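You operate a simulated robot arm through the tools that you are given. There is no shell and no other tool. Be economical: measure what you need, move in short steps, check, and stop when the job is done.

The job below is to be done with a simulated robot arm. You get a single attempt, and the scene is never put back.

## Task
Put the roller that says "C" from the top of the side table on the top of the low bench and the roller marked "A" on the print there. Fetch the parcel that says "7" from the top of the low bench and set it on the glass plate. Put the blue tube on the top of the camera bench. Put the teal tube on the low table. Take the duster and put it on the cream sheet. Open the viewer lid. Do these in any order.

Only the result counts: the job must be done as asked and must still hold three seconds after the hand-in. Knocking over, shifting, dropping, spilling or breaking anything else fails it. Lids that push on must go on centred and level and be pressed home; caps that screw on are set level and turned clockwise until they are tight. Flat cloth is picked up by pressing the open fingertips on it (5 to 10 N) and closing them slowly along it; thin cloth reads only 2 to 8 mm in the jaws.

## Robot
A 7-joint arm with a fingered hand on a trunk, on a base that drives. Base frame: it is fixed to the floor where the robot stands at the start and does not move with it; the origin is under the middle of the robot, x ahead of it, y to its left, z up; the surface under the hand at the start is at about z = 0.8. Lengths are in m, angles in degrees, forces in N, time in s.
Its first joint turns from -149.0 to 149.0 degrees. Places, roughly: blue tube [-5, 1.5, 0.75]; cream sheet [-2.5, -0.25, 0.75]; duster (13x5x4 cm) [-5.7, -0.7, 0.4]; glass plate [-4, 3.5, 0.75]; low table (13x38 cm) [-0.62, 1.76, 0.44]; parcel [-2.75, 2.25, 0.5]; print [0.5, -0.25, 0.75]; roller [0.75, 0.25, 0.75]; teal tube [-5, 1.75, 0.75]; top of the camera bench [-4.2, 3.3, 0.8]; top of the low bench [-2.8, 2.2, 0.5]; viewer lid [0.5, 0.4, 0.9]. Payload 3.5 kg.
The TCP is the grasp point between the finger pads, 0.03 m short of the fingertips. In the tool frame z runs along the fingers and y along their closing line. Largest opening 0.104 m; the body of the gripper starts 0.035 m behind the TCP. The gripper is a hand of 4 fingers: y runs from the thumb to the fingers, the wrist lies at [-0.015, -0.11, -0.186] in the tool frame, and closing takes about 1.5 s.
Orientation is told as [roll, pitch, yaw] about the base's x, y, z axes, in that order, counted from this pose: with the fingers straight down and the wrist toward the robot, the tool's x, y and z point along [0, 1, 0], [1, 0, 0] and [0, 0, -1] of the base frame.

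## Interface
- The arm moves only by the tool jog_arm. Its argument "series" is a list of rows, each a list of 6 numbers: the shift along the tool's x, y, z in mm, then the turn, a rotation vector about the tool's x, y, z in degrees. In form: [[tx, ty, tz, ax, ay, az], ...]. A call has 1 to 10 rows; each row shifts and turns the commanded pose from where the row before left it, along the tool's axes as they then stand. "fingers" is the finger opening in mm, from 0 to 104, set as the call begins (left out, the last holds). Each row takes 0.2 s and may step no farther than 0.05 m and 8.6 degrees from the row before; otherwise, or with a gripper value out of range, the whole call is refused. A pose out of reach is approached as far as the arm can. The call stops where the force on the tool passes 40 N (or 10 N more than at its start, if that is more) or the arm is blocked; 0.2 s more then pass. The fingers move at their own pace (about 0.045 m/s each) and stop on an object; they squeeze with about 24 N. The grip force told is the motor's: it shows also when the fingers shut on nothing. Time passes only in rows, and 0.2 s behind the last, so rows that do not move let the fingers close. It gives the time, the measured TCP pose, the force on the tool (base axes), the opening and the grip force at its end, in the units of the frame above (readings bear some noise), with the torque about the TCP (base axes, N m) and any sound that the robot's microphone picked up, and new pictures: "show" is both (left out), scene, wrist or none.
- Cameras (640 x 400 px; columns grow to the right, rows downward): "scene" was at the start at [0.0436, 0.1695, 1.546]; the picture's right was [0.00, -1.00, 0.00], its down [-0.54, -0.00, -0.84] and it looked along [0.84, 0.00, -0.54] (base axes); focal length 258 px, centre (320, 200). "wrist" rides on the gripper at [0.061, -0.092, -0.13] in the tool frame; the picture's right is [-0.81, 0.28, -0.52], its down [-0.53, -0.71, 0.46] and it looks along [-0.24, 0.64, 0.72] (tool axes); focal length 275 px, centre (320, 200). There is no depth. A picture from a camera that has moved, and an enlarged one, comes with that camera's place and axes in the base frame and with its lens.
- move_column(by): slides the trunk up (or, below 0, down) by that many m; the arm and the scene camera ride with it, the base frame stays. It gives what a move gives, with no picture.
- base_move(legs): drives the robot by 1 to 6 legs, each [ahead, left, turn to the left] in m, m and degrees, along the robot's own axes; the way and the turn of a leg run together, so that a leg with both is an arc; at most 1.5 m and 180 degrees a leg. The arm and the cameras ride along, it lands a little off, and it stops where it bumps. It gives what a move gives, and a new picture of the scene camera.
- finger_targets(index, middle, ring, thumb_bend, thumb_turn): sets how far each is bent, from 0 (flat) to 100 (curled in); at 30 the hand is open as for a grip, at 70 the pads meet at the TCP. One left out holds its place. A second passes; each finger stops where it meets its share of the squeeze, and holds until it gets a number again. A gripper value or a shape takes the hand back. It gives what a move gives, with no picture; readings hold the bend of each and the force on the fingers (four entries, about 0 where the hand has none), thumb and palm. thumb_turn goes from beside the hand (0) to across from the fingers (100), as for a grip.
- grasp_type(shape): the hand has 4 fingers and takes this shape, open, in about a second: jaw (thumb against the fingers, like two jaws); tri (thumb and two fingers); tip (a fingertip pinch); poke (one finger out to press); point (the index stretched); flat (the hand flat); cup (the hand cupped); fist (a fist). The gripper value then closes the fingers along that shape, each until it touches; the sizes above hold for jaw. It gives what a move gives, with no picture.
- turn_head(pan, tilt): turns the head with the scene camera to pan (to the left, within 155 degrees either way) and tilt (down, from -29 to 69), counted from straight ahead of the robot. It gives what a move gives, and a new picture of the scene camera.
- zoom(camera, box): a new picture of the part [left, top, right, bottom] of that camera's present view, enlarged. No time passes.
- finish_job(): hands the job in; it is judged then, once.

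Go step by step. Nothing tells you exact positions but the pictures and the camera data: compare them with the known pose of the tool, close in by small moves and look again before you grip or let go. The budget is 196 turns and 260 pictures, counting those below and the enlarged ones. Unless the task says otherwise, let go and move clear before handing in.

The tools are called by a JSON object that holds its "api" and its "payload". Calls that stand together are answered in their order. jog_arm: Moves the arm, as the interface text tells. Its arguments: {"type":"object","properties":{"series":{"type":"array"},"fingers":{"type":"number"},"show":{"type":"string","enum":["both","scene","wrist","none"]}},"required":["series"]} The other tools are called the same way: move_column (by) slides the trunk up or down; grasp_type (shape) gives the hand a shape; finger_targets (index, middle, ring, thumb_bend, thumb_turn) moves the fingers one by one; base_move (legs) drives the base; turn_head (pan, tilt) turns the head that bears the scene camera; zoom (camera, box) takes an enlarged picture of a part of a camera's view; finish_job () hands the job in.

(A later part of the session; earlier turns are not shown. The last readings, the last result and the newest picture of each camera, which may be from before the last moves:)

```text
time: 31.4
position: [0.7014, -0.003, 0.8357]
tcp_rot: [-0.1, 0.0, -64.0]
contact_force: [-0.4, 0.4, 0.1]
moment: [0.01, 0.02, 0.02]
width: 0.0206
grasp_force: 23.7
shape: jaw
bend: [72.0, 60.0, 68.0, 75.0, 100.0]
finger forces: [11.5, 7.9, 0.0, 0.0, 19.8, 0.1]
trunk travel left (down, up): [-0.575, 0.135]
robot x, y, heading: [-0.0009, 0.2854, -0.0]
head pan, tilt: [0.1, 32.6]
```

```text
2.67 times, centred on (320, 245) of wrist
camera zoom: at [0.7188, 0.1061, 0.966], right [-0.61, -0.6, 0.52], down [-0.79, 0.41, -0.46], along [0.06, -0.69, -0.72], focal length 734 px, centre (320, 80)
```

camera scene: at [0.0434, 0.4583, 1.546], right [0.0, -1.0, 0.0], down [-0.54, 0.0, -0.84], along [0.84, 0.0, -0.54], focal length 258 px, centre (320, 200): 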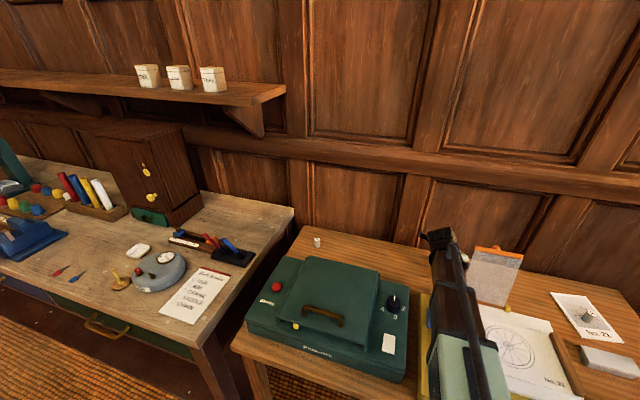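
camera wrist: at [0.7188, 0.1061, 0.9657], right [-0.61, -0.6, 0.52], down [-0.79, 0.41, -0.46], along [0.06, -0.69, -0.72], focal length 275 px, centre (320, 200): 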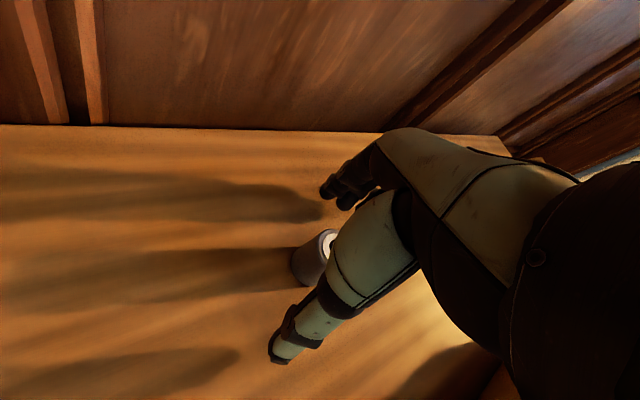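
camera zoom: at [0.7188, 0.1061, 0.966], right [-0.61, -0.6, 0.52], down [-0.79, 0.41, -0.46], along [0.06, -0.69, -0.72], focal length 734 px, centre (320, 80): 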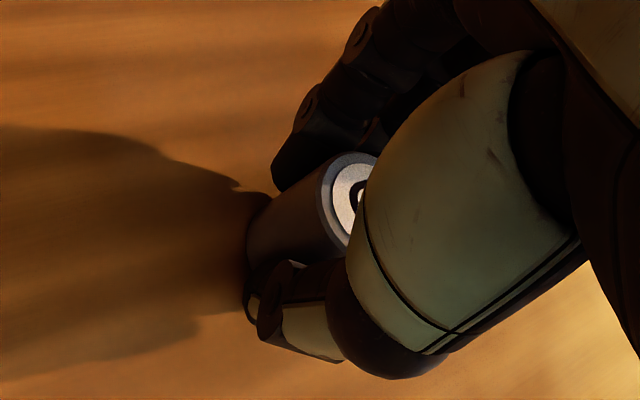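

Solid three-finger grip. Lifting and then surveying the room behind.

{"api": "jog_arm", "payload": {"series": [[0, 0, -20, 0, 0, 0], [0, 0, -45, 0, 0, 0], [0, 0, -45, 0, 0, 0], [0, 0, -45, 0, 0, 0], [0, 0, -45, 0, 0, 0], [0, 0, -45, 0, 0, 0], [0, 0, -45, 0, 0, 0]], "show": "wrist"}}

{"api": "turn_head", "payload": {"pan": 110, "tilt": 20}}

{"api": "turn_head", "payload": {"pan": 155, "tilt": 20}}

```text
time: 33.0
position: [0.7009, -0.0018, 1.1294]
tcp_rot: [0.0, 0.0, -63.9]
contact_force: [-0.4, 0.0, -1.7]
moment: [0.01, -0.01, -0.04]
width: 0.0203
grasp_force: 24.1
shape: jaw
bend: [72.0, 60.0, 68.0, 75.0, 100.0]
finger forces: [12.0, 7.9, 0.1, 0.0, 19.7, 0.0]
trunk travel left (down, up): [-0.575, 0.135]
robot x, y, heading: [0.0002, 0.2895, 0.2]
head pan, tilt: [0.1, 32.6]
camera wrist: at [0.7171, 0.1066, 1.2597], right [-0.61, -0.6, 0.52], down [-0.79, 0.41, -0.45], along [0.06, -0.69, -0.72], focal length 275 px, centre (320, 200)
```

wrist: 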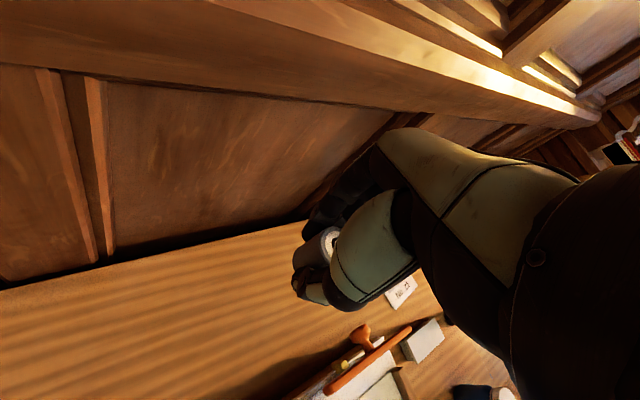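

```text
time: 34.9
position: [0.7022, -0.0016, 1.1279]
tcp_rot: [0.0, 0.0, -64.1]
contact_force: [-0.1, 0.1, -1.3]
moment: [0.01, -0.02, 0.0]
width: 0.0204
grasp_force: 24.0
shape: jaw
bend: [72.0, 60.0, 68.0, 75.0, 100.0]
finger forces: [11.9, 8.0, 0.1, 0.0, 19.7, 0.1]
trunk travel left (down, up): [-0.575, 0.135]
robot x, y, heading: [-0.0045, 0.2907, -0.2]
head pan, tilt: [110.0, 20.0]
camera scene: at [-0.0776, 0.5456, 1.5661], right [0.94, 0.34, 0.0], down [0.12, -0.32, -0.94], along [-0.32, 0.88, -0.34], focal length 258 px, centre (320, 200)
```

scene: 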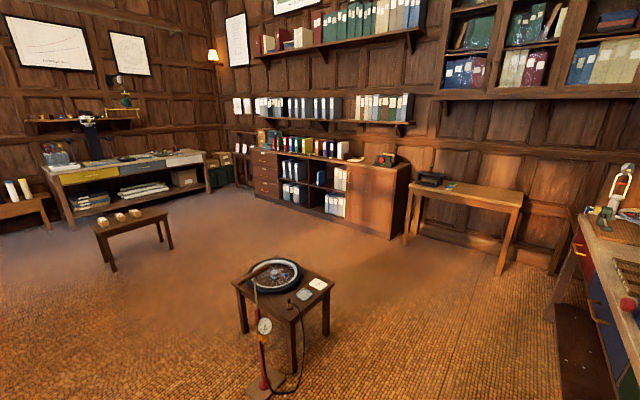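

```text
time: 36.0
position: [0.7012, -0.0024, 1.1275]
tcp_rot: [0.1, 0.0, -64.1]
contact_force: [0.5, -0.1, -2.3]
moment: [0.0, -0.02, 0.02]
width: 0.0203
grasp_force: 24.1
shape: jaw
bend: [72.0, 60.0, 68.0, 75.0, 100.0]
finger forces: [11.9, 8.0, 0.0, 0.0, 19.6, 0.0]
trunk travel left (down, up): [-0.575, 0.135]
robot x, y, heading: [-0.0009, 0.2888, 0.1]
head pan, tilt: [154.7, 20.0]
camera scene: at [-0.1299, 0.4979, 1.5661], right [0.43, 0.9, 0.0], down [0.31, -0.15, -0.94], along [-0.85, 0.4, -0.34], focal length 258 px, centre (320, 200)
```

scene: 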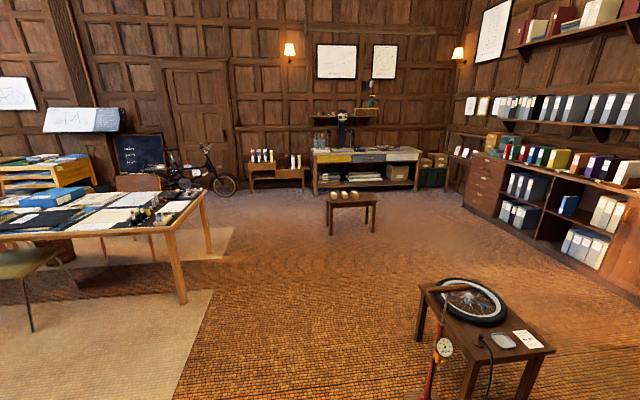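

I can see everything: the low table with wheel at left-rear, the low bench with parcels, the tube rack, the camera bench and the desk. Backing off, turning and driving toward the low bench.

{"api": "turn_head", "payload": {"pan": 0, "tilt": 35}}

{"api": "base_move", "payload": {"legs": [[-0.6, 0, 0], [0, 0, 138], [1.4, 0, 0]]}}

```text
time: 38.4
position: [0.7001, -0.0033, 1.1272]
tcp_rot: [0.0, -0.1, -64.0]
contact_force: [0.2, -0.4, -1.3]
moment: [-0.02, 0.0, -0.02]
width: 0.0204
grasp_force: 24.1
shape: jaw
bend: [72.0, 60.0, 68.0, 75.0, 100.0]
finger forces: [11.9, 7.9, 0.1, 0.0, 19.6, 0.1]
trunk travel left (down, up): [-0.575, 0.135]
robot x, y, heading: [-0.0026, 0.2848, 0.1]
head pan, tilt: [0.0, 35.0]
camera scene: at [0.0423, 0.4581, 1.5422], right [0.0, -1.0, 0.0], down [-0.57, 0.0, -0.82], along [0.82, 0.0, -0.57], focal length 258 px, centre (320, 200)
```

scene: 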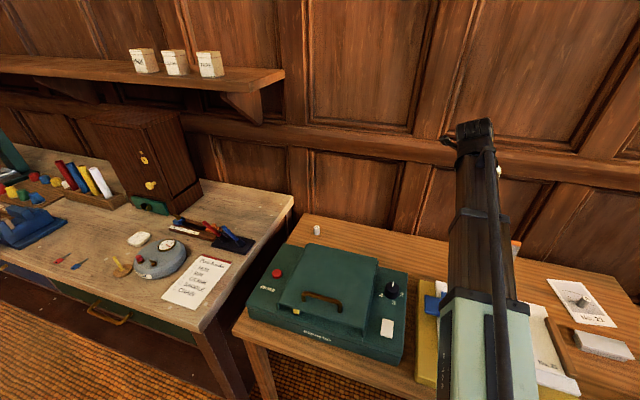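

```text
time: 54.0
position: [-2.0176, 1.867, 1.1274]
tcp_rot: [0.1, 0.0, 76.7]
contact_force: [-0.1, -0.1, -2.1]
moment: [0.0, -0.03, 0.01]
width: 0.0201
grasp_force: 24.1
shape: jaw
bend: [72.0, 60.0, 68.0, 75.0, 100.0]
finger forces: [11.8, 8.1, 0.0, 0.0, 19.4, 0.0]
trunk travel left (down, up): [-0.575, 0.135]
robot x, y, heading: [-1.6592, 1.1975, 140.7]
head pan, tilt: [0.0, 35.0]
camera scene: at [-1.8009, 1.0915, 1.5422], right [0.63, 0.78, 0.0], down [0.44, -0.36, -0.82], along [-0.63, 0.52, -0.57], focal length 258 px, centre (320, 200)
```

scene: 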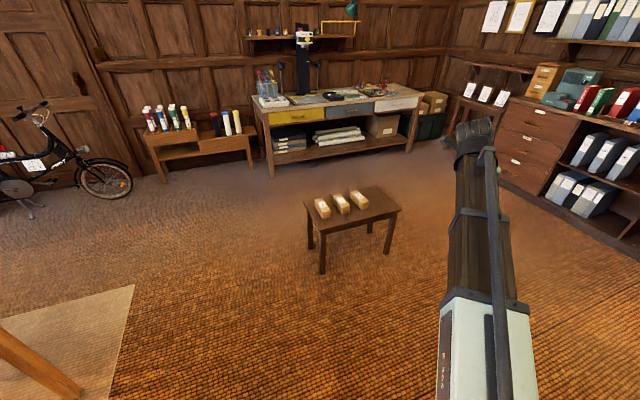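

The low bench lies with its long axis ~67°; parcels on the left and middle, free space on the right end near (-2.63, 2.33). Driving to face it squarely, then lowering the trunk.

{"api": "base_move", "payload": {"legs": [[0.7, -0.27, 16]]}}

{"api": "move_column", "payload": {"by": -0.3}}

{"api": "turn_head", "payload": {"pan": 0, "tilt": 45}}

```text
time: 58.1
position: [-2.6599, 2.3282, 1.129]
tcp_rot: [0.0, 0.1, 92.9]
contact_force: [-0.3, -0.2, -2.0]
moment: [0.01, 0.0, -0.01]
width: 0.0202
grasp_force: 23.8
shape: jaw
bend: [72.0, 60.0, 68.0, 75.0, 100.0]
finger forces: [11.9, 8.2, 0.0, 0.1, 19.4, 0.1]
trunk travel left (down, up): [-0.575, 0.135]
robot x, y, heading: [-2.1249, 1.7846, 157.1]
head pan, tilt: [0.0, 35.0]
camera scene: at [-2.2356, 1.6449, 1.5422], right [0.39, 0.92, 0.0], down [0.53, -0.23, -0.82], along [-0.75, 0.32, -0.57], focal length 258 px, centre (320, 200)
```

scene: 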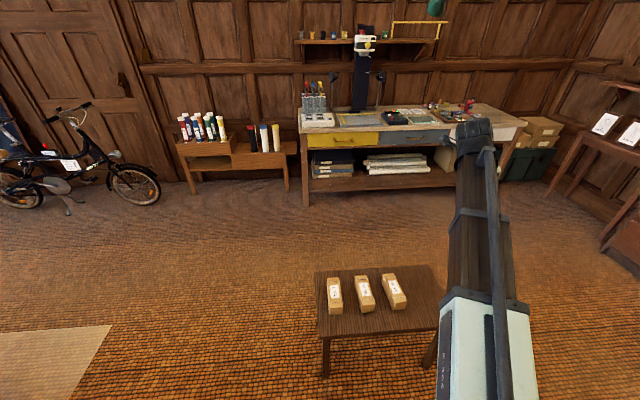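

```text
time: 61.1
position: [-2.6591, 2.3287, 0.8278]
tcp_rot: [0.0, 0.0, 92.8]
contact_force: [0.6, 0.0, -0.3]
moment: [-0.03, 0.02, -0.02]
width: 0.0204
grasp_force: 23.8
shape: jaw
bend: [72.0, 60.0, 68.0, 75.0, 100.0]
finger forces: [11.9, 8.3, 0.1, 0.1, 19.4, 0.0]
trunk travel left (down, up): [-0.275, 0.435]
robot x, y, heading: [-2.1283, 1.7814, 156.8]
head pan, tilt: [0.0, 35.0]
```

```text
time: 61.9
position: [-2.659, 2.3279, 0.8275]
tcp_rot: [0.0, -0.1, 92.9]
contact_force: [-0.1, 0.9, -1.4]
moment: [-0.01, 0.03, 0.01]
width: 0.0201
grasp_force: 23.7
shape: jaw
bend: [72.0, 60.0, 68.0, 75.0, 100.0]
finger forces: [11.9, 8.2, 0.1, 0.1, 19.4, 0.0]
trunk travel left (down, up): [-0.275, 0.435]
robot x, y, heading: [-2.1286, 1.788, 157.0]
head pan, tilt: [0.0, 45.0]
camera scene: at [-2.2292, 1.6421, 1.2275], right [0.39, 0.92, 0.0], down [0.65, -0.28, -0.71], along [-0.65, 0.28, -0.71], focal length 258 px, centre (320, 200)
```

scene: 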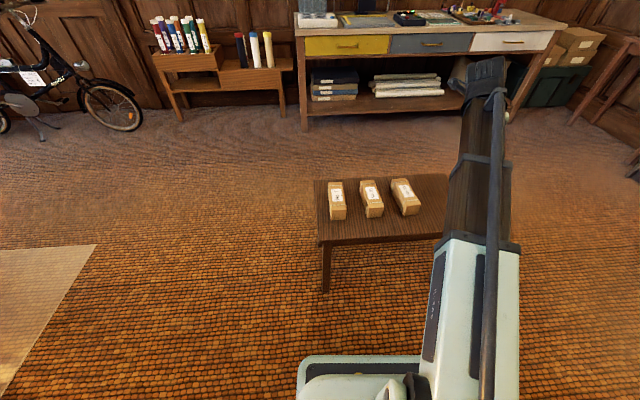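

Restoring hand yaw to face the bench and moving over the free right end (-2.67, 2.36).

{"api": "jog_arm", "payload": {"series": [[0, 0, 0, 0, 0, -8], [0, 0, 0, 0, 0, -8], [0, 0, 0, 0, 0, -8], [0, 0, 0, 0, 0, -8], [0, 0, 0, 0, 0, -8], [0, 0, 0, 0, 0, -8], [0, 0, 0, 0, 0, -8], [0, 0, 0, 0, 0, -8]], "show": "none"}}

{"api": "jog_arm", "payload": {"series": [[-33, 22, 40, 0, 0, 0], [0, 0, 45, 0, 0, 0], [0, 0, 45, 0, 0, 0], [0, 0, 45, 0, 0, 0], [0, 0, 30, 0, 0, 0], [0, 0, 0, 0, 0, 0]]}}

```text
time: 63.7
position: [-2.66, 2.3283, 0.8277]
tcp_rot: [0.0, 0.0, 157.2]
contact_force: [0.8, -0.4, -1.6]
moment: [-0.03, 0.02, 0.01]
width: 0.0203
grasp_force: 24.6
shape: jaw
bend: [72.0, 60.0, 68.0, 75.0, 100.0]
finger forces: [11.8, 8.3, 0.1, 0.0, 19.3, 0.0]
trunk travel left (down, up): [-0.275, 0.435]
robot x, y, heading: [-2.1282, 1.7843, 157.0]
head pan, tilt: [0.0, 45.0]
```

```text
refused: row 1 steps farther than a row can; nothing moved
```

{"api": "jog_arm", "payload": {"series": [[-26, 22, 20, 0, 0, 0], [0, 0, 45, 0, 0, 0], [0, 0, 45, 0, 0, 0], [0, 0, 45, 0, 0, 0], [0, 0, 45, 0, 0, 0], [0, 0, 20, 0, 0, 0], [0, 0, 0, 0, 0, 0]]}}

```text
time: 65.3
position: [-2.6725, 2.3622, 0.6049]
tcp_rot: [-0.1, 0.0, 156.9]
contact_force: [-0.2, 0.3, -1.1]
moment: [-0.03, -0.01, 0.01]
width: 0.0203
grasp_force: 24.1
shape: jaw
bend: [72.0, 60.0, 68.0, 75.0, 100.0]
finger forces: [11.8, 8.4, 0.1, 0.0, 19.5, 0.0]
trunk travel left (down, up): [-0.275, 0.435]
robot x, y, heading: [-2.1261, 1.7861, 157.0]
head pan, tilt: [0.0, 45.0]
camera scene: at [-2.2292, 1.6421, 1.2274], right [0.39, 0.92, 0.0], down [0.65, -0.28, -0.71], along [-0.65, 0.28, -0.71], focal length 258 px, centre (320, 200)
camera wrist: at [-2.6094, 2.2694, 0.7366], right [0.06, 0.85, 0.52], down [0.86, 0.21, -0.46], along [-0.5, 0.48, -0.72], focal length 275 px, centre (320, 200)
```

scene: 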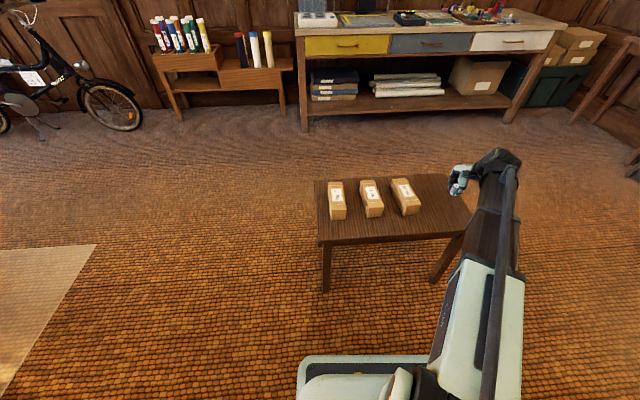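
wrist: 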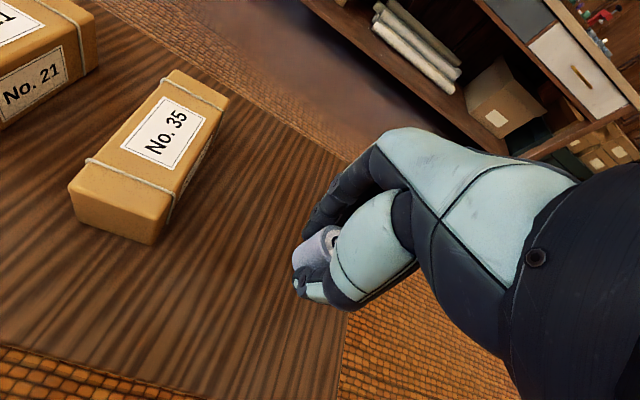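

The bench spot under the roller is clear with ~7 cm margin. Parcel here is No. 35; lowering gently.

{"api": "jog_arm", "payload": {"series": [[8, 0, 30, 0, 0, 0], [0, 0, 25, 0, 0, 0], [0, 0, 4, 0, 0, 0], [0, 0, 0, 0, 0, 0]], "show": "scene"}}

{"api": "zoom", "payload": {"camera": "scene", "box": [400, 140, 520, 230]}}

```text
time: 66.3
position: [-2.6721, 2.3516, 0.5482]
tcp_rot: [0.0, 0.0, 156.9]
contact_force: [-0.2, 0.5, -0.9]
moment: [-0.03, 0.04, -0.03]
width: 0.0202
grasp_force: 24.3
shape: jaw
bend: [72.0, 60.0, 68.0, 75.0, 100.0]
finger forces: [11.8, 8.3, 0.0, 0.0, 19.4, 0.0]
trunk travel left (down, up): [-0.275, 0.435]
robot x, y, heading: [-2.1294, 1.7863, 156.8]
head pan, tilt: [0.0, 45.0]
camera scene: at [-2.2292, 1.6421, 1.2274], right [0.39, 0.92, 0.0], down [0.65, -0.28, -0.71], along [-0.65, 0.28, -0.71], focal length 258 px, centre (320, 200)
```

scene: 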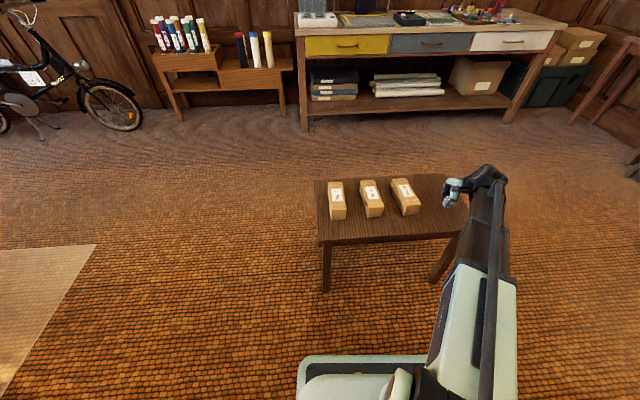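

```text
4.44 times, centred on (460, 185) of scene
camera zoom: at [-2.2292, 1.6421, 1.2274], right [0.39, 0.92, 0.0], down [0.65, -0.28, -0.71], along [-0.65, 0.28, -0.71], focal length 1148 px, centre (-302, 267)
```

zoom: 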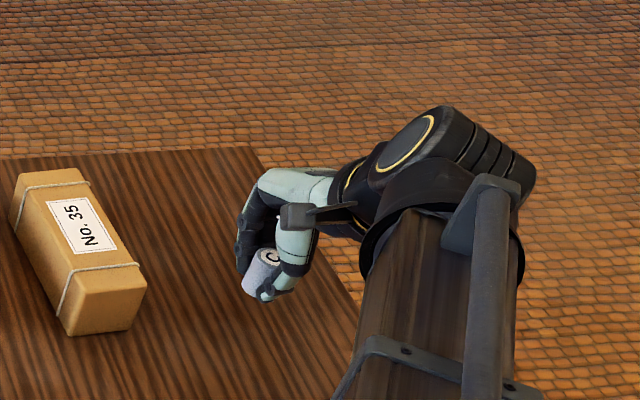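

{"api": "jog_arm", "payload": {"series": [[0, 0, 3, 0, 0, 0], [0, 0, 3, 0, 0, 0], [0, 0, 2, 0, 0, 0], [0, 0, 0, 0, 0, 0]], "show": "none"}}

```text
time: 67.3
position: [-2.6713, 2.3532, 0.541]
tcp_rot: [0.0, 0.1, 157.0]
contact_force: [-0.9, -0.7, -1.9]
moment: [-0.03, -0.01, 0.0]
width: 0.0202
grasp_force: 24.5
shape: jaw
bend: [72.0, 60.0, 68.0, 75.0, 100.0]
finger forces: [12.0, 8.3, 0.0, 0.0, 19.4, 0.1]
trunk travel left (down, up): [-0.275, 0.435]
robot x, y, heading: [-2.1291, 1.784, 156.7]
head pan, tilt: [0.0, 45.0]
```

{"api": "jog_arm", "payload": {"series": [[0, 0, 2, 0, 0, 0], [0, 0, 2, 0, 0, 0], [0, 0, 0, 0, 0, 0]], "show": "none"}}

```text
time: 68.1
position: [-2.671, 2.3539, 0.5378]
tcp_rot: [0.0, 0.0, 156.9]
contact_force: [0.3, 0.3, -1.3]
moment: [0.0, -0.01, 0.02]
width: 0.02
grasp_force: 23.9
shape: jaw
bend: [72.0, 60.0, 68.0, 75.0, 100.0]
finger forces: [11.8, 8.3, 0.0, 0.0, 19.4, 0.0]
trunk travel left (down, up): [-0.275, 0.435]
robot x, y, heading: [-2.1283, 1.7874, 157.0]
head pan, tilt: [0.0, 45.0]
```

{"api": "jog_arm", "payload": {"series": [[0, 0, 2, 0, 0, 0], [0, 0, 2, 0, 0, 0], [0, 0, 2, 0, 0, 0], [0, 0, 0, 0, 0, 0]], "show": "none"}}

```text
time: 69.1
position: [-2.6709, 2.3534, 0.53]
tcp_rot: [0.0, 0.0, 156.9]
contact_force: [0.7, -0.5, -2.0]
moment: [-0.01, 0.03, -0.01]
width: 0.02
grasp_force: 23.9
shape: jaw
bend: [72.0, 60.0, 68.0, 75.0, 100.0]
finger forces: [11.7, 8.4, 0.1, 0.1, 19.5, 0.1]
trunk travel left (down, up): [-0.275, 0.435]
robot x, y, heading: [-2.1281, 1.7796, 156.9]
head pan, tilt: [0.0, 45.0]
```

{"api": "jog_arm", "payload": {"series": [[0, 0, 2, 0, 0, 0], [0, 0, 2, 0, 0, 0], [0, 0, 2, 0, 0, 0], [0, 0, 0, 0, 0, 0]], "show": "none"}}

{"api": "zoom", "payload": {"camera": "wrist", "box": [160, 170, 360, 320]}}

```text
time: 70.1
position: [-2.6705, 2.3532, 0.5246]
tcp_rot: [0.0, 0.0, 156.9]
contact_force: [-0.4, 1.1, -0.7]
moment: [0.02, -0.02, 0.03]
width: 0.0201
grasp_force: 24.0
shape: jaw
bend: [72.0, 60.0, 68.0, 75.0, 100.0]
finger forces: [11.9, 8.3, 0.0, 0.0, 19.4, 0.1]
trunk travel left (down, up): [-0.275, 0.435]
robot x, y, heading: [-2.1323, 1.7823, 157.0]
head pan, tilt: [0.0, 45.0]
```

```text
2.67 times, centred on (260, 245) of wrist
camera zoom: at [-2.6097, 2.2612, 0.6558], right [0.06, 0.85, 0.52], down [0.86, 0.21, -0.46], along [-0.5, 0.48, -0.72], focal length 734 px, centre (480, 80)
```

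zoom: 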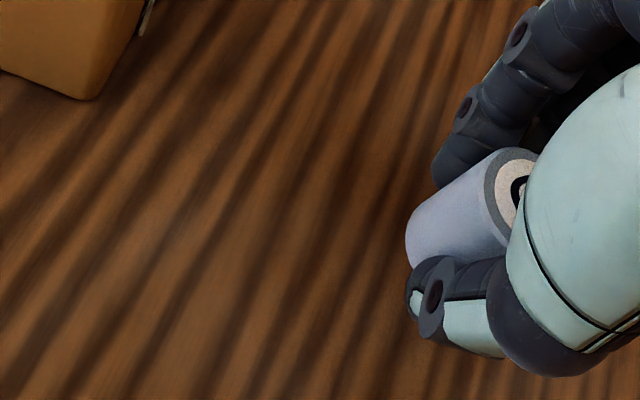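

Parallax puts the bench top near z≈0.45; descending further.

{"api": "jog_arm", "payload": {"series": [[0, 0, 12, 0, 0, 0], [0, 0, 8, 0, 0, 0], [0, 0, 3, 0, 0, 0], [0, 0, 0, 0, 0, 0]], "show": "none"}}

{"api": "zoom", "payload": {"camera": "wrist", "box": [160, 170, 360, 320]}}

```text
time: 71.1
position: [-2.6715, 2.3543, 0.5002]
tcp_rot: [0.0, -0.1, 156.9]
contact_force: [-0.2, -0.9, -1.7]
moment: [-0.02, 0.0, -0.01]
width: 0.02
grasp_force: 23.8
shape: jaw
bend: [72.0, 60.0, 68.0, 75.0, 100.0]
finger forces: [11.9, 8.3, 0.1, 0.0, 19.4, 0.1]
trunk travel left (down, up): [-0.275, 0.435]
robot x, y, heading: [-2.1284, 1.7858, 156.9]
head pan, tilt: [0.0, 45.0]
```

```text
2.67 times, centred on (260, 245) of wrist
camera zoom: at [-2.6096, 2.2614, 0.6318], right [0.06, 0.85, 0.52], down [0.86, 0.21, -0.46], along [-0.5, 0.48, -0.72], focal length 734 px, centre (480, 80)
```

zoom: 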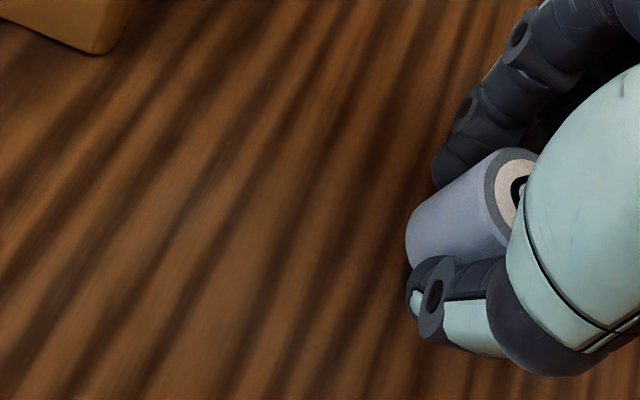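

{"api": "jog_arm", "payload": {"series": [[0, 0, 4, 0, 0, 0], [0, 0, 2, 0, 0, 0], [0, 0, 2, 0, 0, 0], [0, 0, 0, 0, 0, 0]], "show": "none"}}

```text
time: 72.1
position: [-2.6734, 2.3526, 0.4944]
tcp_rot: [0.0, 0.1, 156.9]
contact_force: [1.3, 0.5, 2.8]
moment: [0.03, 0.01, -0.02]
width: 0.0201
grasp_force: 23.4
shape: jaw
bend: [72.0, 60.0, 68.0, 75.0, 100.0]
finger forces: [11.9, 8.5, 0.0, 0.1, 20.8, 0.0]
trunk travel left (down, up): [-0.275, 0.435]
robot x, y, heading: [-2.1303, 1.7863, 157.0]
head pan, tilt: [0.0, 45.0]
```

Light contact reached (bench ≈0.455). Releasing.

{"api": "jog_arm", "payload": {"fingers": 100, "series": [[0, 0, 0, 0, 0, 0], [0, 0, 0, 0, 0, 0], [0, 0, 0, 0, 0, 0], [0, 0, 0, 0, 0, 0], [0, 0, 0, 0, 0, 0], [0, 0, 0, 0, 0, 0], [0, 0, 0, 0, 0, 0], [0, 0, 0, 0, 0, 0]], "show": "none"}}

{"api": "jog_arm", "payload": {"series": [[0, 0, -20, 0, 0, 0], [0, 0, -45, 0, 0, 0], [0, 0, -45, 0, 0, 0], [0, 0, -45, 0, 0, 0], [0, 0, -45, 0, 0, 0], [0, 0, -45, 0, 0, 0]]}}

{"api": "zoom", "payload": {"camera": "scene", "box": [310, 150, 510, 275]}}

```text
time: 73.9
position: [-2.6727, 2.3535, 0.496]
tcp_rot: [0.0, 0.0, 157.0]
contact_force: [-0.6, 0.5, -0.4]
moment: [-0.02, -0.01, -0.03]
width: 0.0996
grasp_force: 0.0
shape: jaw
bend: [31.0, 31.0, 30.0, 31.0, 98.0]
finger forces: [0.0, 0.1, 0.0, 0.1, 0.0, 0.0]
trunk travel left (down, up): [-0.275, 0.435]
robot x, y, heading: [-2.1301, 1.7841, 156.9]
head pan, tilt: [0.0, 45.0]
```

```text
time: 75.3
position: [-2.6744, 2.3527, 0.7412]
tcp_rot: [0.0, 0.0, 156.9]
contact_force: [0.0, -0.2, -0.3]
moment: [-0.02, 0.04, -0.02]
width: 0.0997
grasp_force: 0.1
shape: jaw
bend: [31.0, 31.0, 30.0, 31.0, 98.0]
finger forces: [0.0, 0.0, 0.1, 0.0, 0.1, 0.0]
trunk travel left (down, up): [-0.275, 0.435]
robot x, y, heading: [-2.1278, 1.7836, 156.8]
head pan, tilt: [0.0, 45.0]
camera scene: at [-2.2292, 1.6421, 1.2274], right [0.39, 0.92, 0.0], down [0.65, -0.28, -0.71], along [-0.65, 0.28, -0.71], focal length 258 px, centre (320, 200)
camera wrist: at [-2.6127, 2.2594, 0.8716], right [0.06, 0.85, 0.52], down [0.87, 0.21, -0.46], along [-0.5, 0.48, -0.72], focal length 275 px, centre (320, 200)
```

scene: 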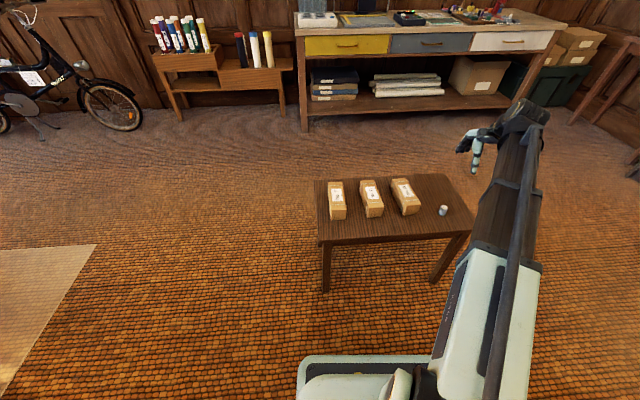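
wrist: 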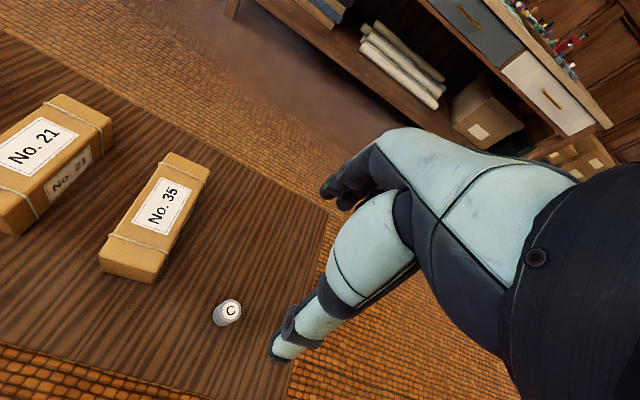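

```text
3.20 times, centred on (410, 212) of scene
camera zoom: at [-2.2292, 1.6421, 1.2274], right [0.39, 0.92, 0.0], down [0.65, -0.28, -0.71], along [-0.65, 0.28, -0.71], focal length 826 px, centre (32, 160)
```

zoom: 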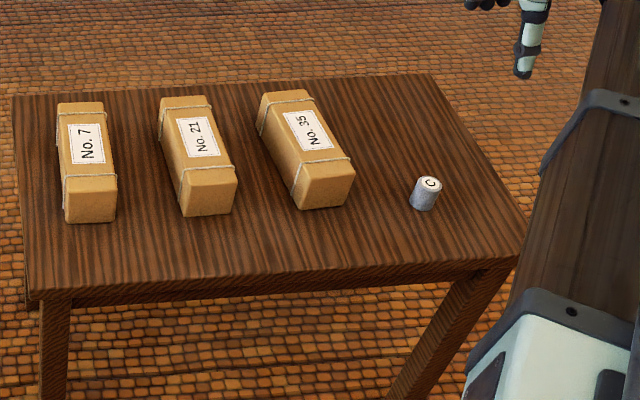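

C stands safely on the bench. Parcel No. 7 is the left one, centre about (-2.887, 1.999), top z≈0.51, length direction ~160°. I'll shift the base left so I can grip across its width with the hand yawed.

{"api": "base_move", "payload": {"legs": [[0, 0.4, 0]]}}

{"api": "jog_arm", "payload": {"series": [[0, 0, 0, 0, 0, 8.5], [0, 0, 0, 0, 0, 8.5], [0, 0, 0, 0, 0, 8.5], [0, 0, 0, 0, 0, 8.5], [0, 0, 0, 0, 0, 8.5], [0, 0, 0, 0, 0, 8.5], [0, 0, 0, 0, 0, 8.5], [0, 0, 0, 0, 0, 8.5], [0, 0, 0, 0, 0, 8.5], [0, 0, 0, 0, 0, 8.5]]}}

```text
time: 77.8
position: [-2.8316, 1.9798, 0.7401]
tcp_rot: [0.0, 0.0, 156.6]
contact_force: [-0.2, -0.3, 0.4]
moment: [0.05, -0.01, 0.02]
width: 0.0997
grasp_force: 0.1
shape: jaw
bend: [31.0, 31.0, 30.0, 31.0, 98.0]
finger forces: [0.0, 0.0, 0.0, 0.0, 0.0, 0.1]
trunk travel left (down, up): [-0.275, 0.435]
robot x, y, heading: [-2.2888, 1.411, 156.7]
head pan, tilt: [0.0, 45.0]
camera scene: at [-2.3907, 1.268, 1.2274], right [0.4, 0.92, 0.0], down [0.65, -0.28, -0.71], along [-0.65, 0.28, -0.71], focal length 258 px, centre (320, 200)
```

scene: 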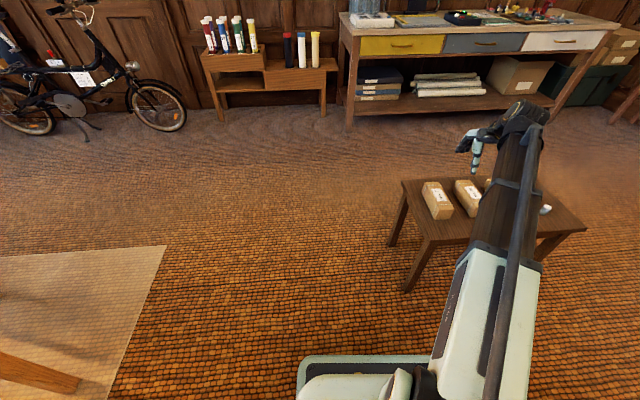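

```text
time: 80.0
position: [-2.8322, 1.9805, 0.7404]
tcp_rot: [0.0, 0.0, 71.6]
contact_force: [1.0, -0.9, -0.1]
moment: [0.0, -0.01, -0.04]
width: 0.0998
grasp_force: 0.1
shape: jaw
bend: [31.0, 31.0, 30.0, 31.0, 98.0]
finger forces: [0.0, 0.0, 0.0, 0.1, 0.1, 0.0]
trunk travel left (down, up): [-0.275, 0.435]
robot x, y, heading: [-2.2854, 1.4093, 156.4]
head pan, tilt: [0.0, 45.0]
camera scene: at [-2.3907, 1.2679, 1.2274], right [0.4, 0.92, 0.0], down [0.65, -0.28, -0.71], along [-0.65, 0.28, -0.71], focal length 258 px, centre (320, 200)
camera wrist: at [-2.9179, 1.9127, 0.8717], right [0.86, 0.0, 0.52], down [0.28, -0.85, -0.46], along [0.44, 0.53, -0.72], focal length 275 px, centre (320, 200)
```

scene: 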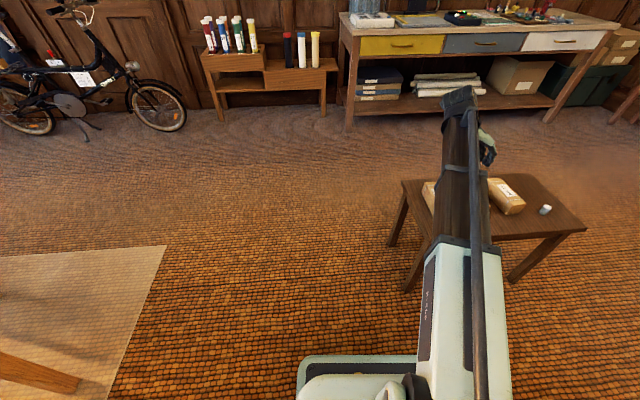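
wrist: 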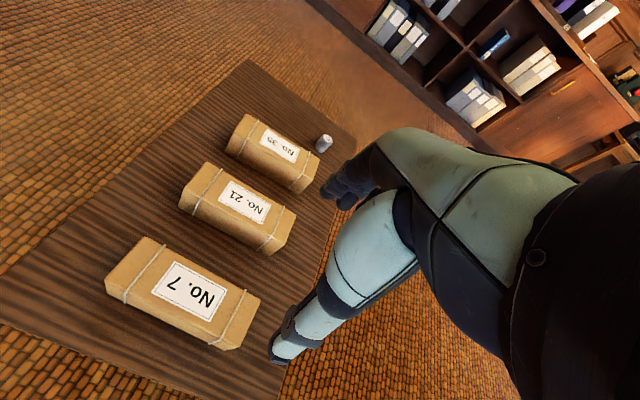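

Parcel 7 confirmed at (-2.886, 1.995), long axis 161°. Aligning and descending partway.

{"api": "jog_arm", "payload": {"series": [[28, -1, 30, 0, 0, 0], [28, -1, 30, 0, 0, 0], [0, 0, 45, 0, 0, 0], [0, 0, 40, 0, 0, 0], [0, 0, 0, 0, 0, 0]]}}

```text
time: 81.2
position: [-2.8847, 1.9951, 0.596]
tcp_rot: [0.0, -0.1, 71.5]
contact_force: [0.4, -0.3, 0.3]
moment: [0.02, -0.01, -0.02]
width: 0.0999
grasp_force: 0.1
shape: jaw
bend: [31.0, 31.0, 30.0, 31.0, 98.0]
finger forces: [0.0, 0.1, 0.1, 0.1, 0.1, 0.0]
trunk travel left (down, up): [-0.275, 0.435]
robot x, y, heading: [-2.2881, 1.4091, 156.3]
head pan, tilt: [0.0, 45.0]
camera scene: at [-2.3908, 1.2679, 1.2274], right [0.4, 0.92, 0.0], down [0.65, -0.28, -0.71], along [-0.65, 0.28, -0.71], focal length 258 px, centre (320, 200)
camera wrist: at [-2.9707, 1.9281, 0.728], right [0.86, 0.01, 0.52], down [0.28, -0.84, -0.46], along [0.43, 0.53, -0.72], focal length 275 px, centre (320, 200)
```

scene: 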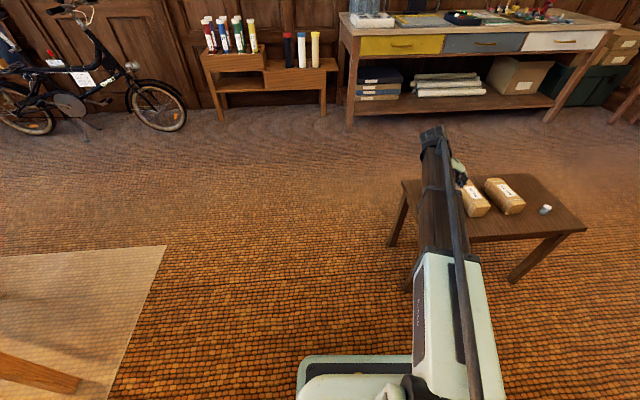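
wrist: 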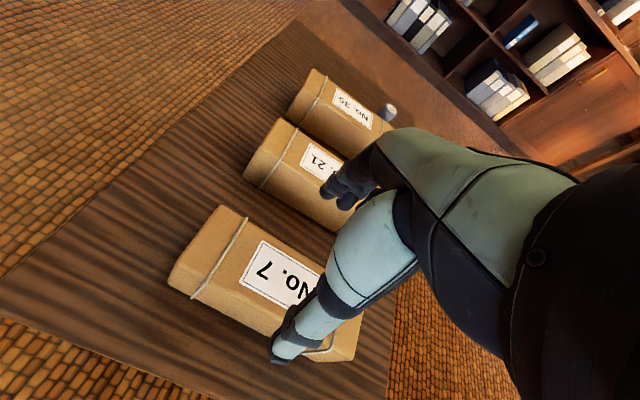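

Aligned. Descending to grasp height.

{"api": "jog_arm", "payload": {"series": [[0, -1, 30, 0, 0, 0], [0, 0, 30, 0, 0, 0], [0, 0, 25, 0, 0, 0], [0, 0, 13, 0, 0, 0], [0, 0, 0, 0, 0, 0]], "show": "wrist"}}

```text
time: 82.4
position: [-2.8859, 1.9955, 0.4965]
tcp_rot: [0.0, 0.0, 71.5]
contact_force: [-0.5, -0.9, -0.4]
moment: [0.0, 0.0, -0.01]
width: 0.0998
grasp_force: 0.0
shape: jaw
bend: [31.0, 31.0, 30.0, 31.0, 98.0]
finger forces: [0.0, 0.0, 0.1, 0.0, 0.1, 0.0]
trunk travel left (down, up): [-0.275, 0.435]
robot x, y, heading: [-2.2894, 1.4079, 156.4]
head pan, tilt: [0.0, 45.0]
camera wrist: at [-2.9719, 1.9274, 0.6272], right [0.86, 0.01, 0.52], down [0.28, -0.84, -0.46], along [0.43, 0.53, -0.72], focal length 275 px, centre (320, 200)
```

wrist: 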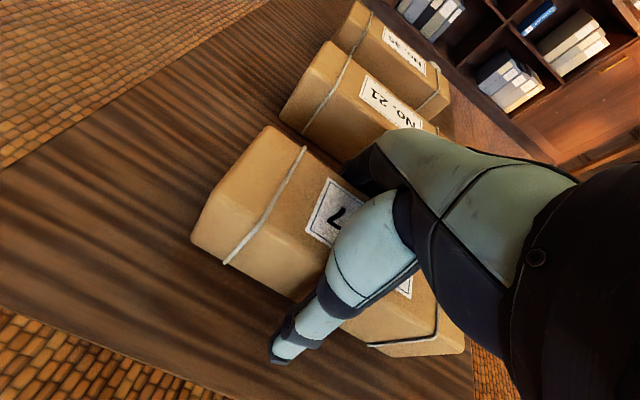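

No contact; fingers straddle the parcel. Closing.

{"api": "jog_arm", "payload": {"fingers": 0, "series": [[0, 0, 0, 0, 0, 0], [0, 0, 0, 0, 0, 0], [0, 0, 0, 0, 0, 0], [0, 0, 0, 0, 0, 0], [0, 0, 0, 0, 0, 0], [0, 0, 0, 0, 0, 0], [0, 0, 0, 0, 0, 0], [0, 0, 0, 0, 0, 0]], "show": "none"}}

{"api": "jog_arm", "payload": {"series": [[0, 0, -15, 0, 0, 0], [0, 0, -30, 0, 0, 0], [0, 0, -45, 0, 0, 0], [0, 0, -45, 0, 0, 0], [0, 0, -45, 0, 0, 0], [0, 0, -45, 0, 0, 0]]}}

```text
time: 84.2
position: [-2.8866, 1.9965, 0.496]
tcp_rot: [0.0, 0.0, 71.6]
contact_force: [0.1, 0.0, 0.6]
moment: [-0.02, -0.04, 0.04]
width: 0.0544
grasp_force: 24.2
shape: jaw
bend: [74.0, 44.0, 41.0, 69.0, 100.0]
finger forces: [12.1, 6.8, 3.0, 0.0, 21.7, 0.1]
trunk travel left (down, up): [-0.275, 0.435]
robot x, y, heading: [-2.2888, 1.4135, 156.7]
head pan, tilt: [0.0, 45.0]
```

```text
time: 85.6
position: [-2.8894, 1.9982, 0.7215]
tcp_rot: [0.0, 0.0, 71.6]
contact_force: [0.1, 0.7, -4.4]
moment: [0.01, 0.03, -0.04]
width: 0.0541
grasp_force: 23.7
shape: jaw
bend: [74.0, 44.0, 41.0, 69.0, 100.0]
finger forces: [12.4, 6.5, 2.8, 0.0, 21.9, 0.1]
trunk travel left (down, up): [-0.275, 0.435]
robot x, y, heading: [-2.2916, 1.4106, 156.5]
head pan, tilt: [0.0, 45.0]
camera scene: at [-2.3912, 1.2683, 1.2274], right [0.4, 0.92, 0.0], down [0.65, -0.28, -0.71], along [-0.65, 0.28, -0.71], focal length 258 px, centre (320, 200)
camera wrist: at [-2.9753, 1.929, 0.8536], right [0.86, 0.01, 0.52], down [0.28, -0.85, -0.45], along [0.43, 0.53, -0.72], focal length 275 px, centre (320, 200)
```

scene: 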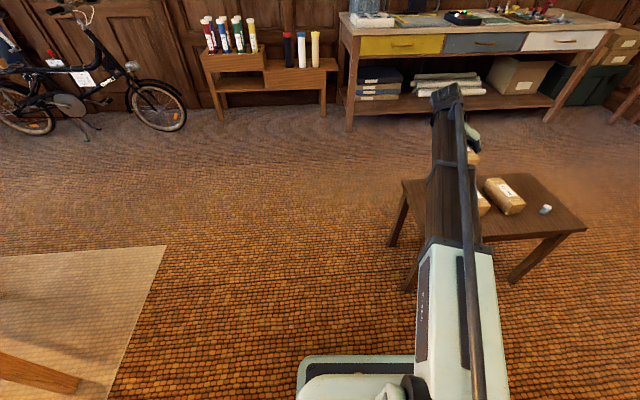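
wrist: 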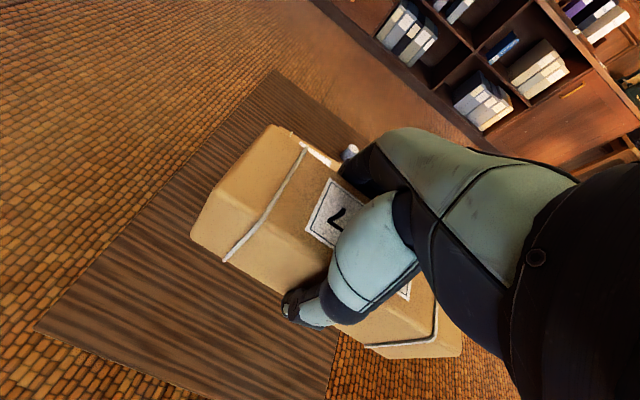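

Parcel 7 is held. Raising the trunk and driving round the left of the low bench toward the camera bench.

{"api": "move_column", "payload": {"by": 0.33}}

{"api": "base_move", "payload": {"legs": [[0, 0, -70], [-0.07, 1.1, 0], [1.4, 0, 0]]}}

{"api": "turn_head", "payload": {"pan": 75, "tilt": 30}}

```text
time: 88.8
position: [-2.8903, 1.9963, 1.0529]
tcp_rot: [0.0, 0.0, 71.6]
contact_force: [-0.1, 0.5, -3.5]
moment: [0.0, 0.03, 0.01]
width: 0.0539
grasp_force: 24.0
shape: jaw
bend: [74.0, 44.0, 41.0, 69.0, 100.0]
finger forces: [12.4, 6.5, 2.9, 0.0, 21.9, 0.0]
trunk travel left (down, up): [-0.605, 0.105]
robot x, y, heading: [-2.288, 1.4104, 156.5]
head pan, tilt: [0.0, 45.0]
```

```text
time: 104.1
position: [-2.8856, 3.5702, 1.0518]
tcp_rot: [-0.1, 0.0, -0.3]
contact_force: [0.4, -0.4, -4.3]
moment: [0.04, 0.01, 0.02]
width: 0.0541
grasp_force: 24.0
shape: jaw
bend: [74.0, 44.0, 41.0, 69.0, 100.0]
finger forces: [12.4, 6.5, 2.9, 0.1, 21.7, 0.1]
trunk travel left (down, up): [-0.605, 0.105]
robot x, y, heading: [-3.259, 2.8157, 84.6]
head pan, tilt: [0.0, 45.0]
camera scene: at [-3.4241, 2.868, 1.5574], right [1.0, -0.09, 0.0], down [-0.07, -0.7, -0.71], along [0.07, 0.7, -0.71], focal length 258 px, centre (320, 200)
```

scene: 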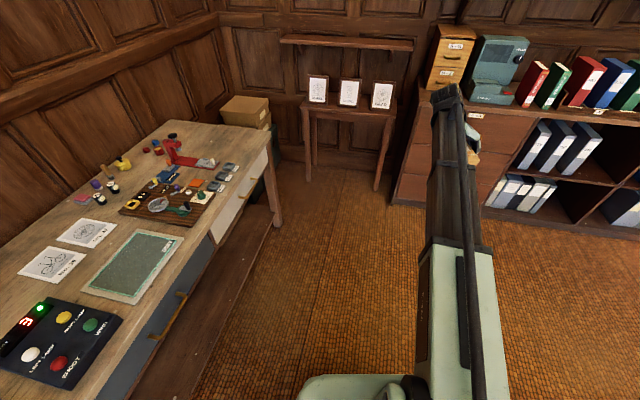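

```text
time: 105.5
position: [-2.8862, 3.5704, 1.0524]
tcp_rot: [-0.1, 0.1, -0.3]
contact_force: [0.5, 0.0, -3.5]
moment: [0.02, -0.04, 0.04]
width: 0.0544
grasp_force: 23.6
shape: jaw
bend: [74.0, 44.0, 41.0, 69.0, 100.0]
finger forces: [12.4, 6.5, 2.8, 0.0, 21.9, 0.1]
trunk travel left (down, up): [-0.605, 0.105]
robot x, y, heading: [-3.2573, 2.813, 84.8]
head pan, tilt: [75.0, 30.0]
camera scene: at [-3.5165, 2.8184, 1.58], right [0.35, 0.94, 0.0], down [0.47, -0.17, -0.87], along [-0.81, 0.3, -0.5], focal length 258 px, centre (320, 200)
```

scene: 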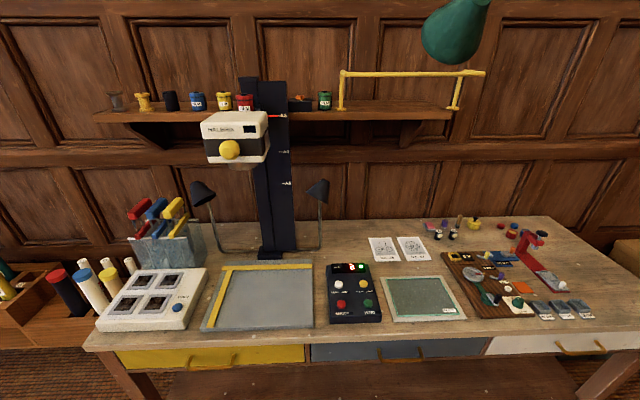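

{"api": "zoom", "payload": {"camera": "scene", "box": [190, 220, 600, 350]}}

```text
1.56 times, centred on (395, 285) of scene
camera zoom: at [-3.5165, 2.8184, 1.58], right [0.35, 0.94, 0.0], down [0.47, -0.17, -0.87], along [-0.81, 0.3, -0.5], focal length 403 px, centre (203, 67)
```

zoom: 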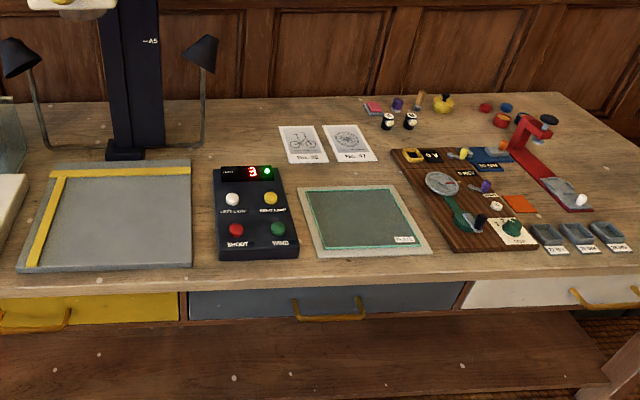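

The framed glass plate centre is (-3.987, 3.384), ~25 × 19 cm, long side at 72°. I'll turn the hand back to radial, then swing the base to face the bench, which brings the parcel over the plate.

{"api": "jog_arm", "payload": {"series": [[0, 0, -5, 0, 0, -8.5], [0, 0, -5, 0, 0, -8.5], [0, 0, -5, 0, 0, -8.5], [0, 0, -5, 0, 0, -8.5], [0, 0, 0, 0, 0, -8.5], [0, 0, 0, 0, 0, -8.5], [0, 0, 0, 0, 0, -8.5], [0, 0, 0, 0, 0, -8.5], [0, 0, 0, 0, 0, -8.5], [0, 0, 0, 0, 0, -8.5]], "show": "wrist"}}

{"api": "base_move", "payload": {"legs": [[0.03, 0.08, 0], [0, 0, 77]]}}

{"api": "turn_head", "payload": {"pan": 0, "tilt": 42}}

```text
time: 107.7
position: [-2.8855, 3.5698, 1.0728]
tcp_rot: [0.0, -0.1, 84.8]
contact_force: [-0.2, 0.3, -3.5]
moment: [0.0, 0.04, 0.01]
width: 0.0541
grasp_force: 24.0
shape: jaw
bend: [74.0, 44.0, 42.0, 69.0, 100.0]
finger forces: [12.5, 6.4, 3.1, 0.0, 21.9, 0.0]
trunk travel left (down, up): [-0.605, 0.105]
robot x, y, heading: [-3.258, 2.8146, 84.5]
head pan, tilt: [75.0, 30.0]
camera wrist: at [-2.9533, 3.484, 1.2035], right [0.83, 0.2, 0.52], down [0.47, -0.76, -0.46], along [0.3, 0.62, -0.72], focal length 275 px, centre (320, 200)
```

wrist: 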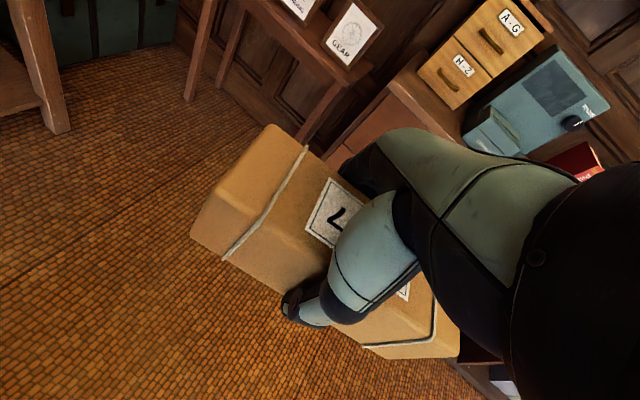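

```text
time: 112.2
position: [-3.9995, 3.369, 1.0729]
tcp_rot: [0.0, 0.0, 163.1]
contact_force: [-0.5, 0.3, -4.0]
moment: [-0.03, 0.01, 0.01]
width: 0.0538
grasp_force: 23.8
shape: jaw
bend: [74.0, 44.0, 42.0, 69.0, 100.0]
finger forces: [12.1, 6.3, 2.9, 0.1, 21.5, 0.0]
trunk travel left (down, up): [-0.605, 0.105]
robot x, y, heading: [-3.3387, 2.8546, 163.0]
head pan, tilt: [75.0, 30.0]
camera scene: at [-3.3906, 2.6005, 1.58], right [-0.85, 0.53, 0.0], down [0.26, 0.42, -0.87], along [-0.46, -0.74, -0.5], focal length 258 px, centre (320, 200)
```

scene: 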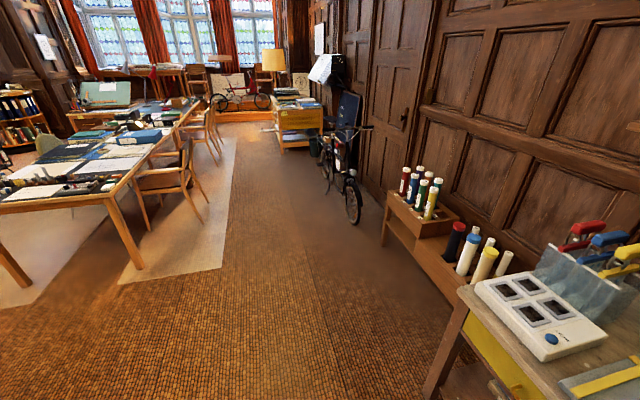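

```text
time: 113.7
position: [-3.9986, 3.3693, 1.0716]
tcp_rot: [-0.1, 0.1, 163.1]
contact_force: [0.5, 1.0, -3.7]
moment: [0.0, 0.01, -0.02]
width: 0.0535
grasp_force: 24.5
shape: jaw
bend: [74.0, 44.0, 42.0, 69.0, 100.0]
finger forces: [12.0, 6.4, 2.9, 0.0, 21.5, 0.0]
trunk travel left (down, up): [-0.605, 0.105]
robot x, y, heading: [-3.3371, 2.8514, 163.2]
head pan, tilt: [0.0, 42.0]
camera scene: at [-3.4228, 2.7016, 1.5617], right [0.29, 0.96, 0.0], down [0.64, -0.19, -0.74], along [-0.71, 0.21, -0.67], focal length 258 px, centre (320, 200)
```

scene: 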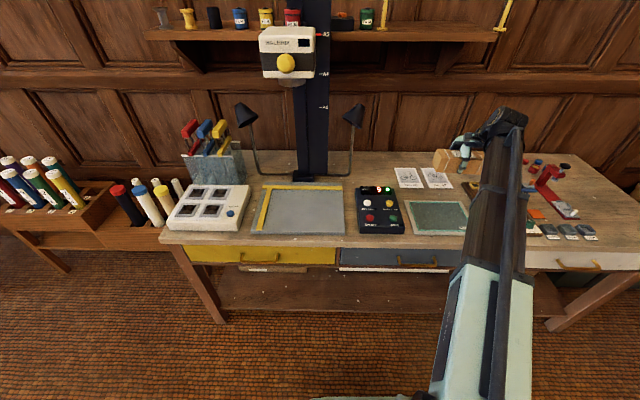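

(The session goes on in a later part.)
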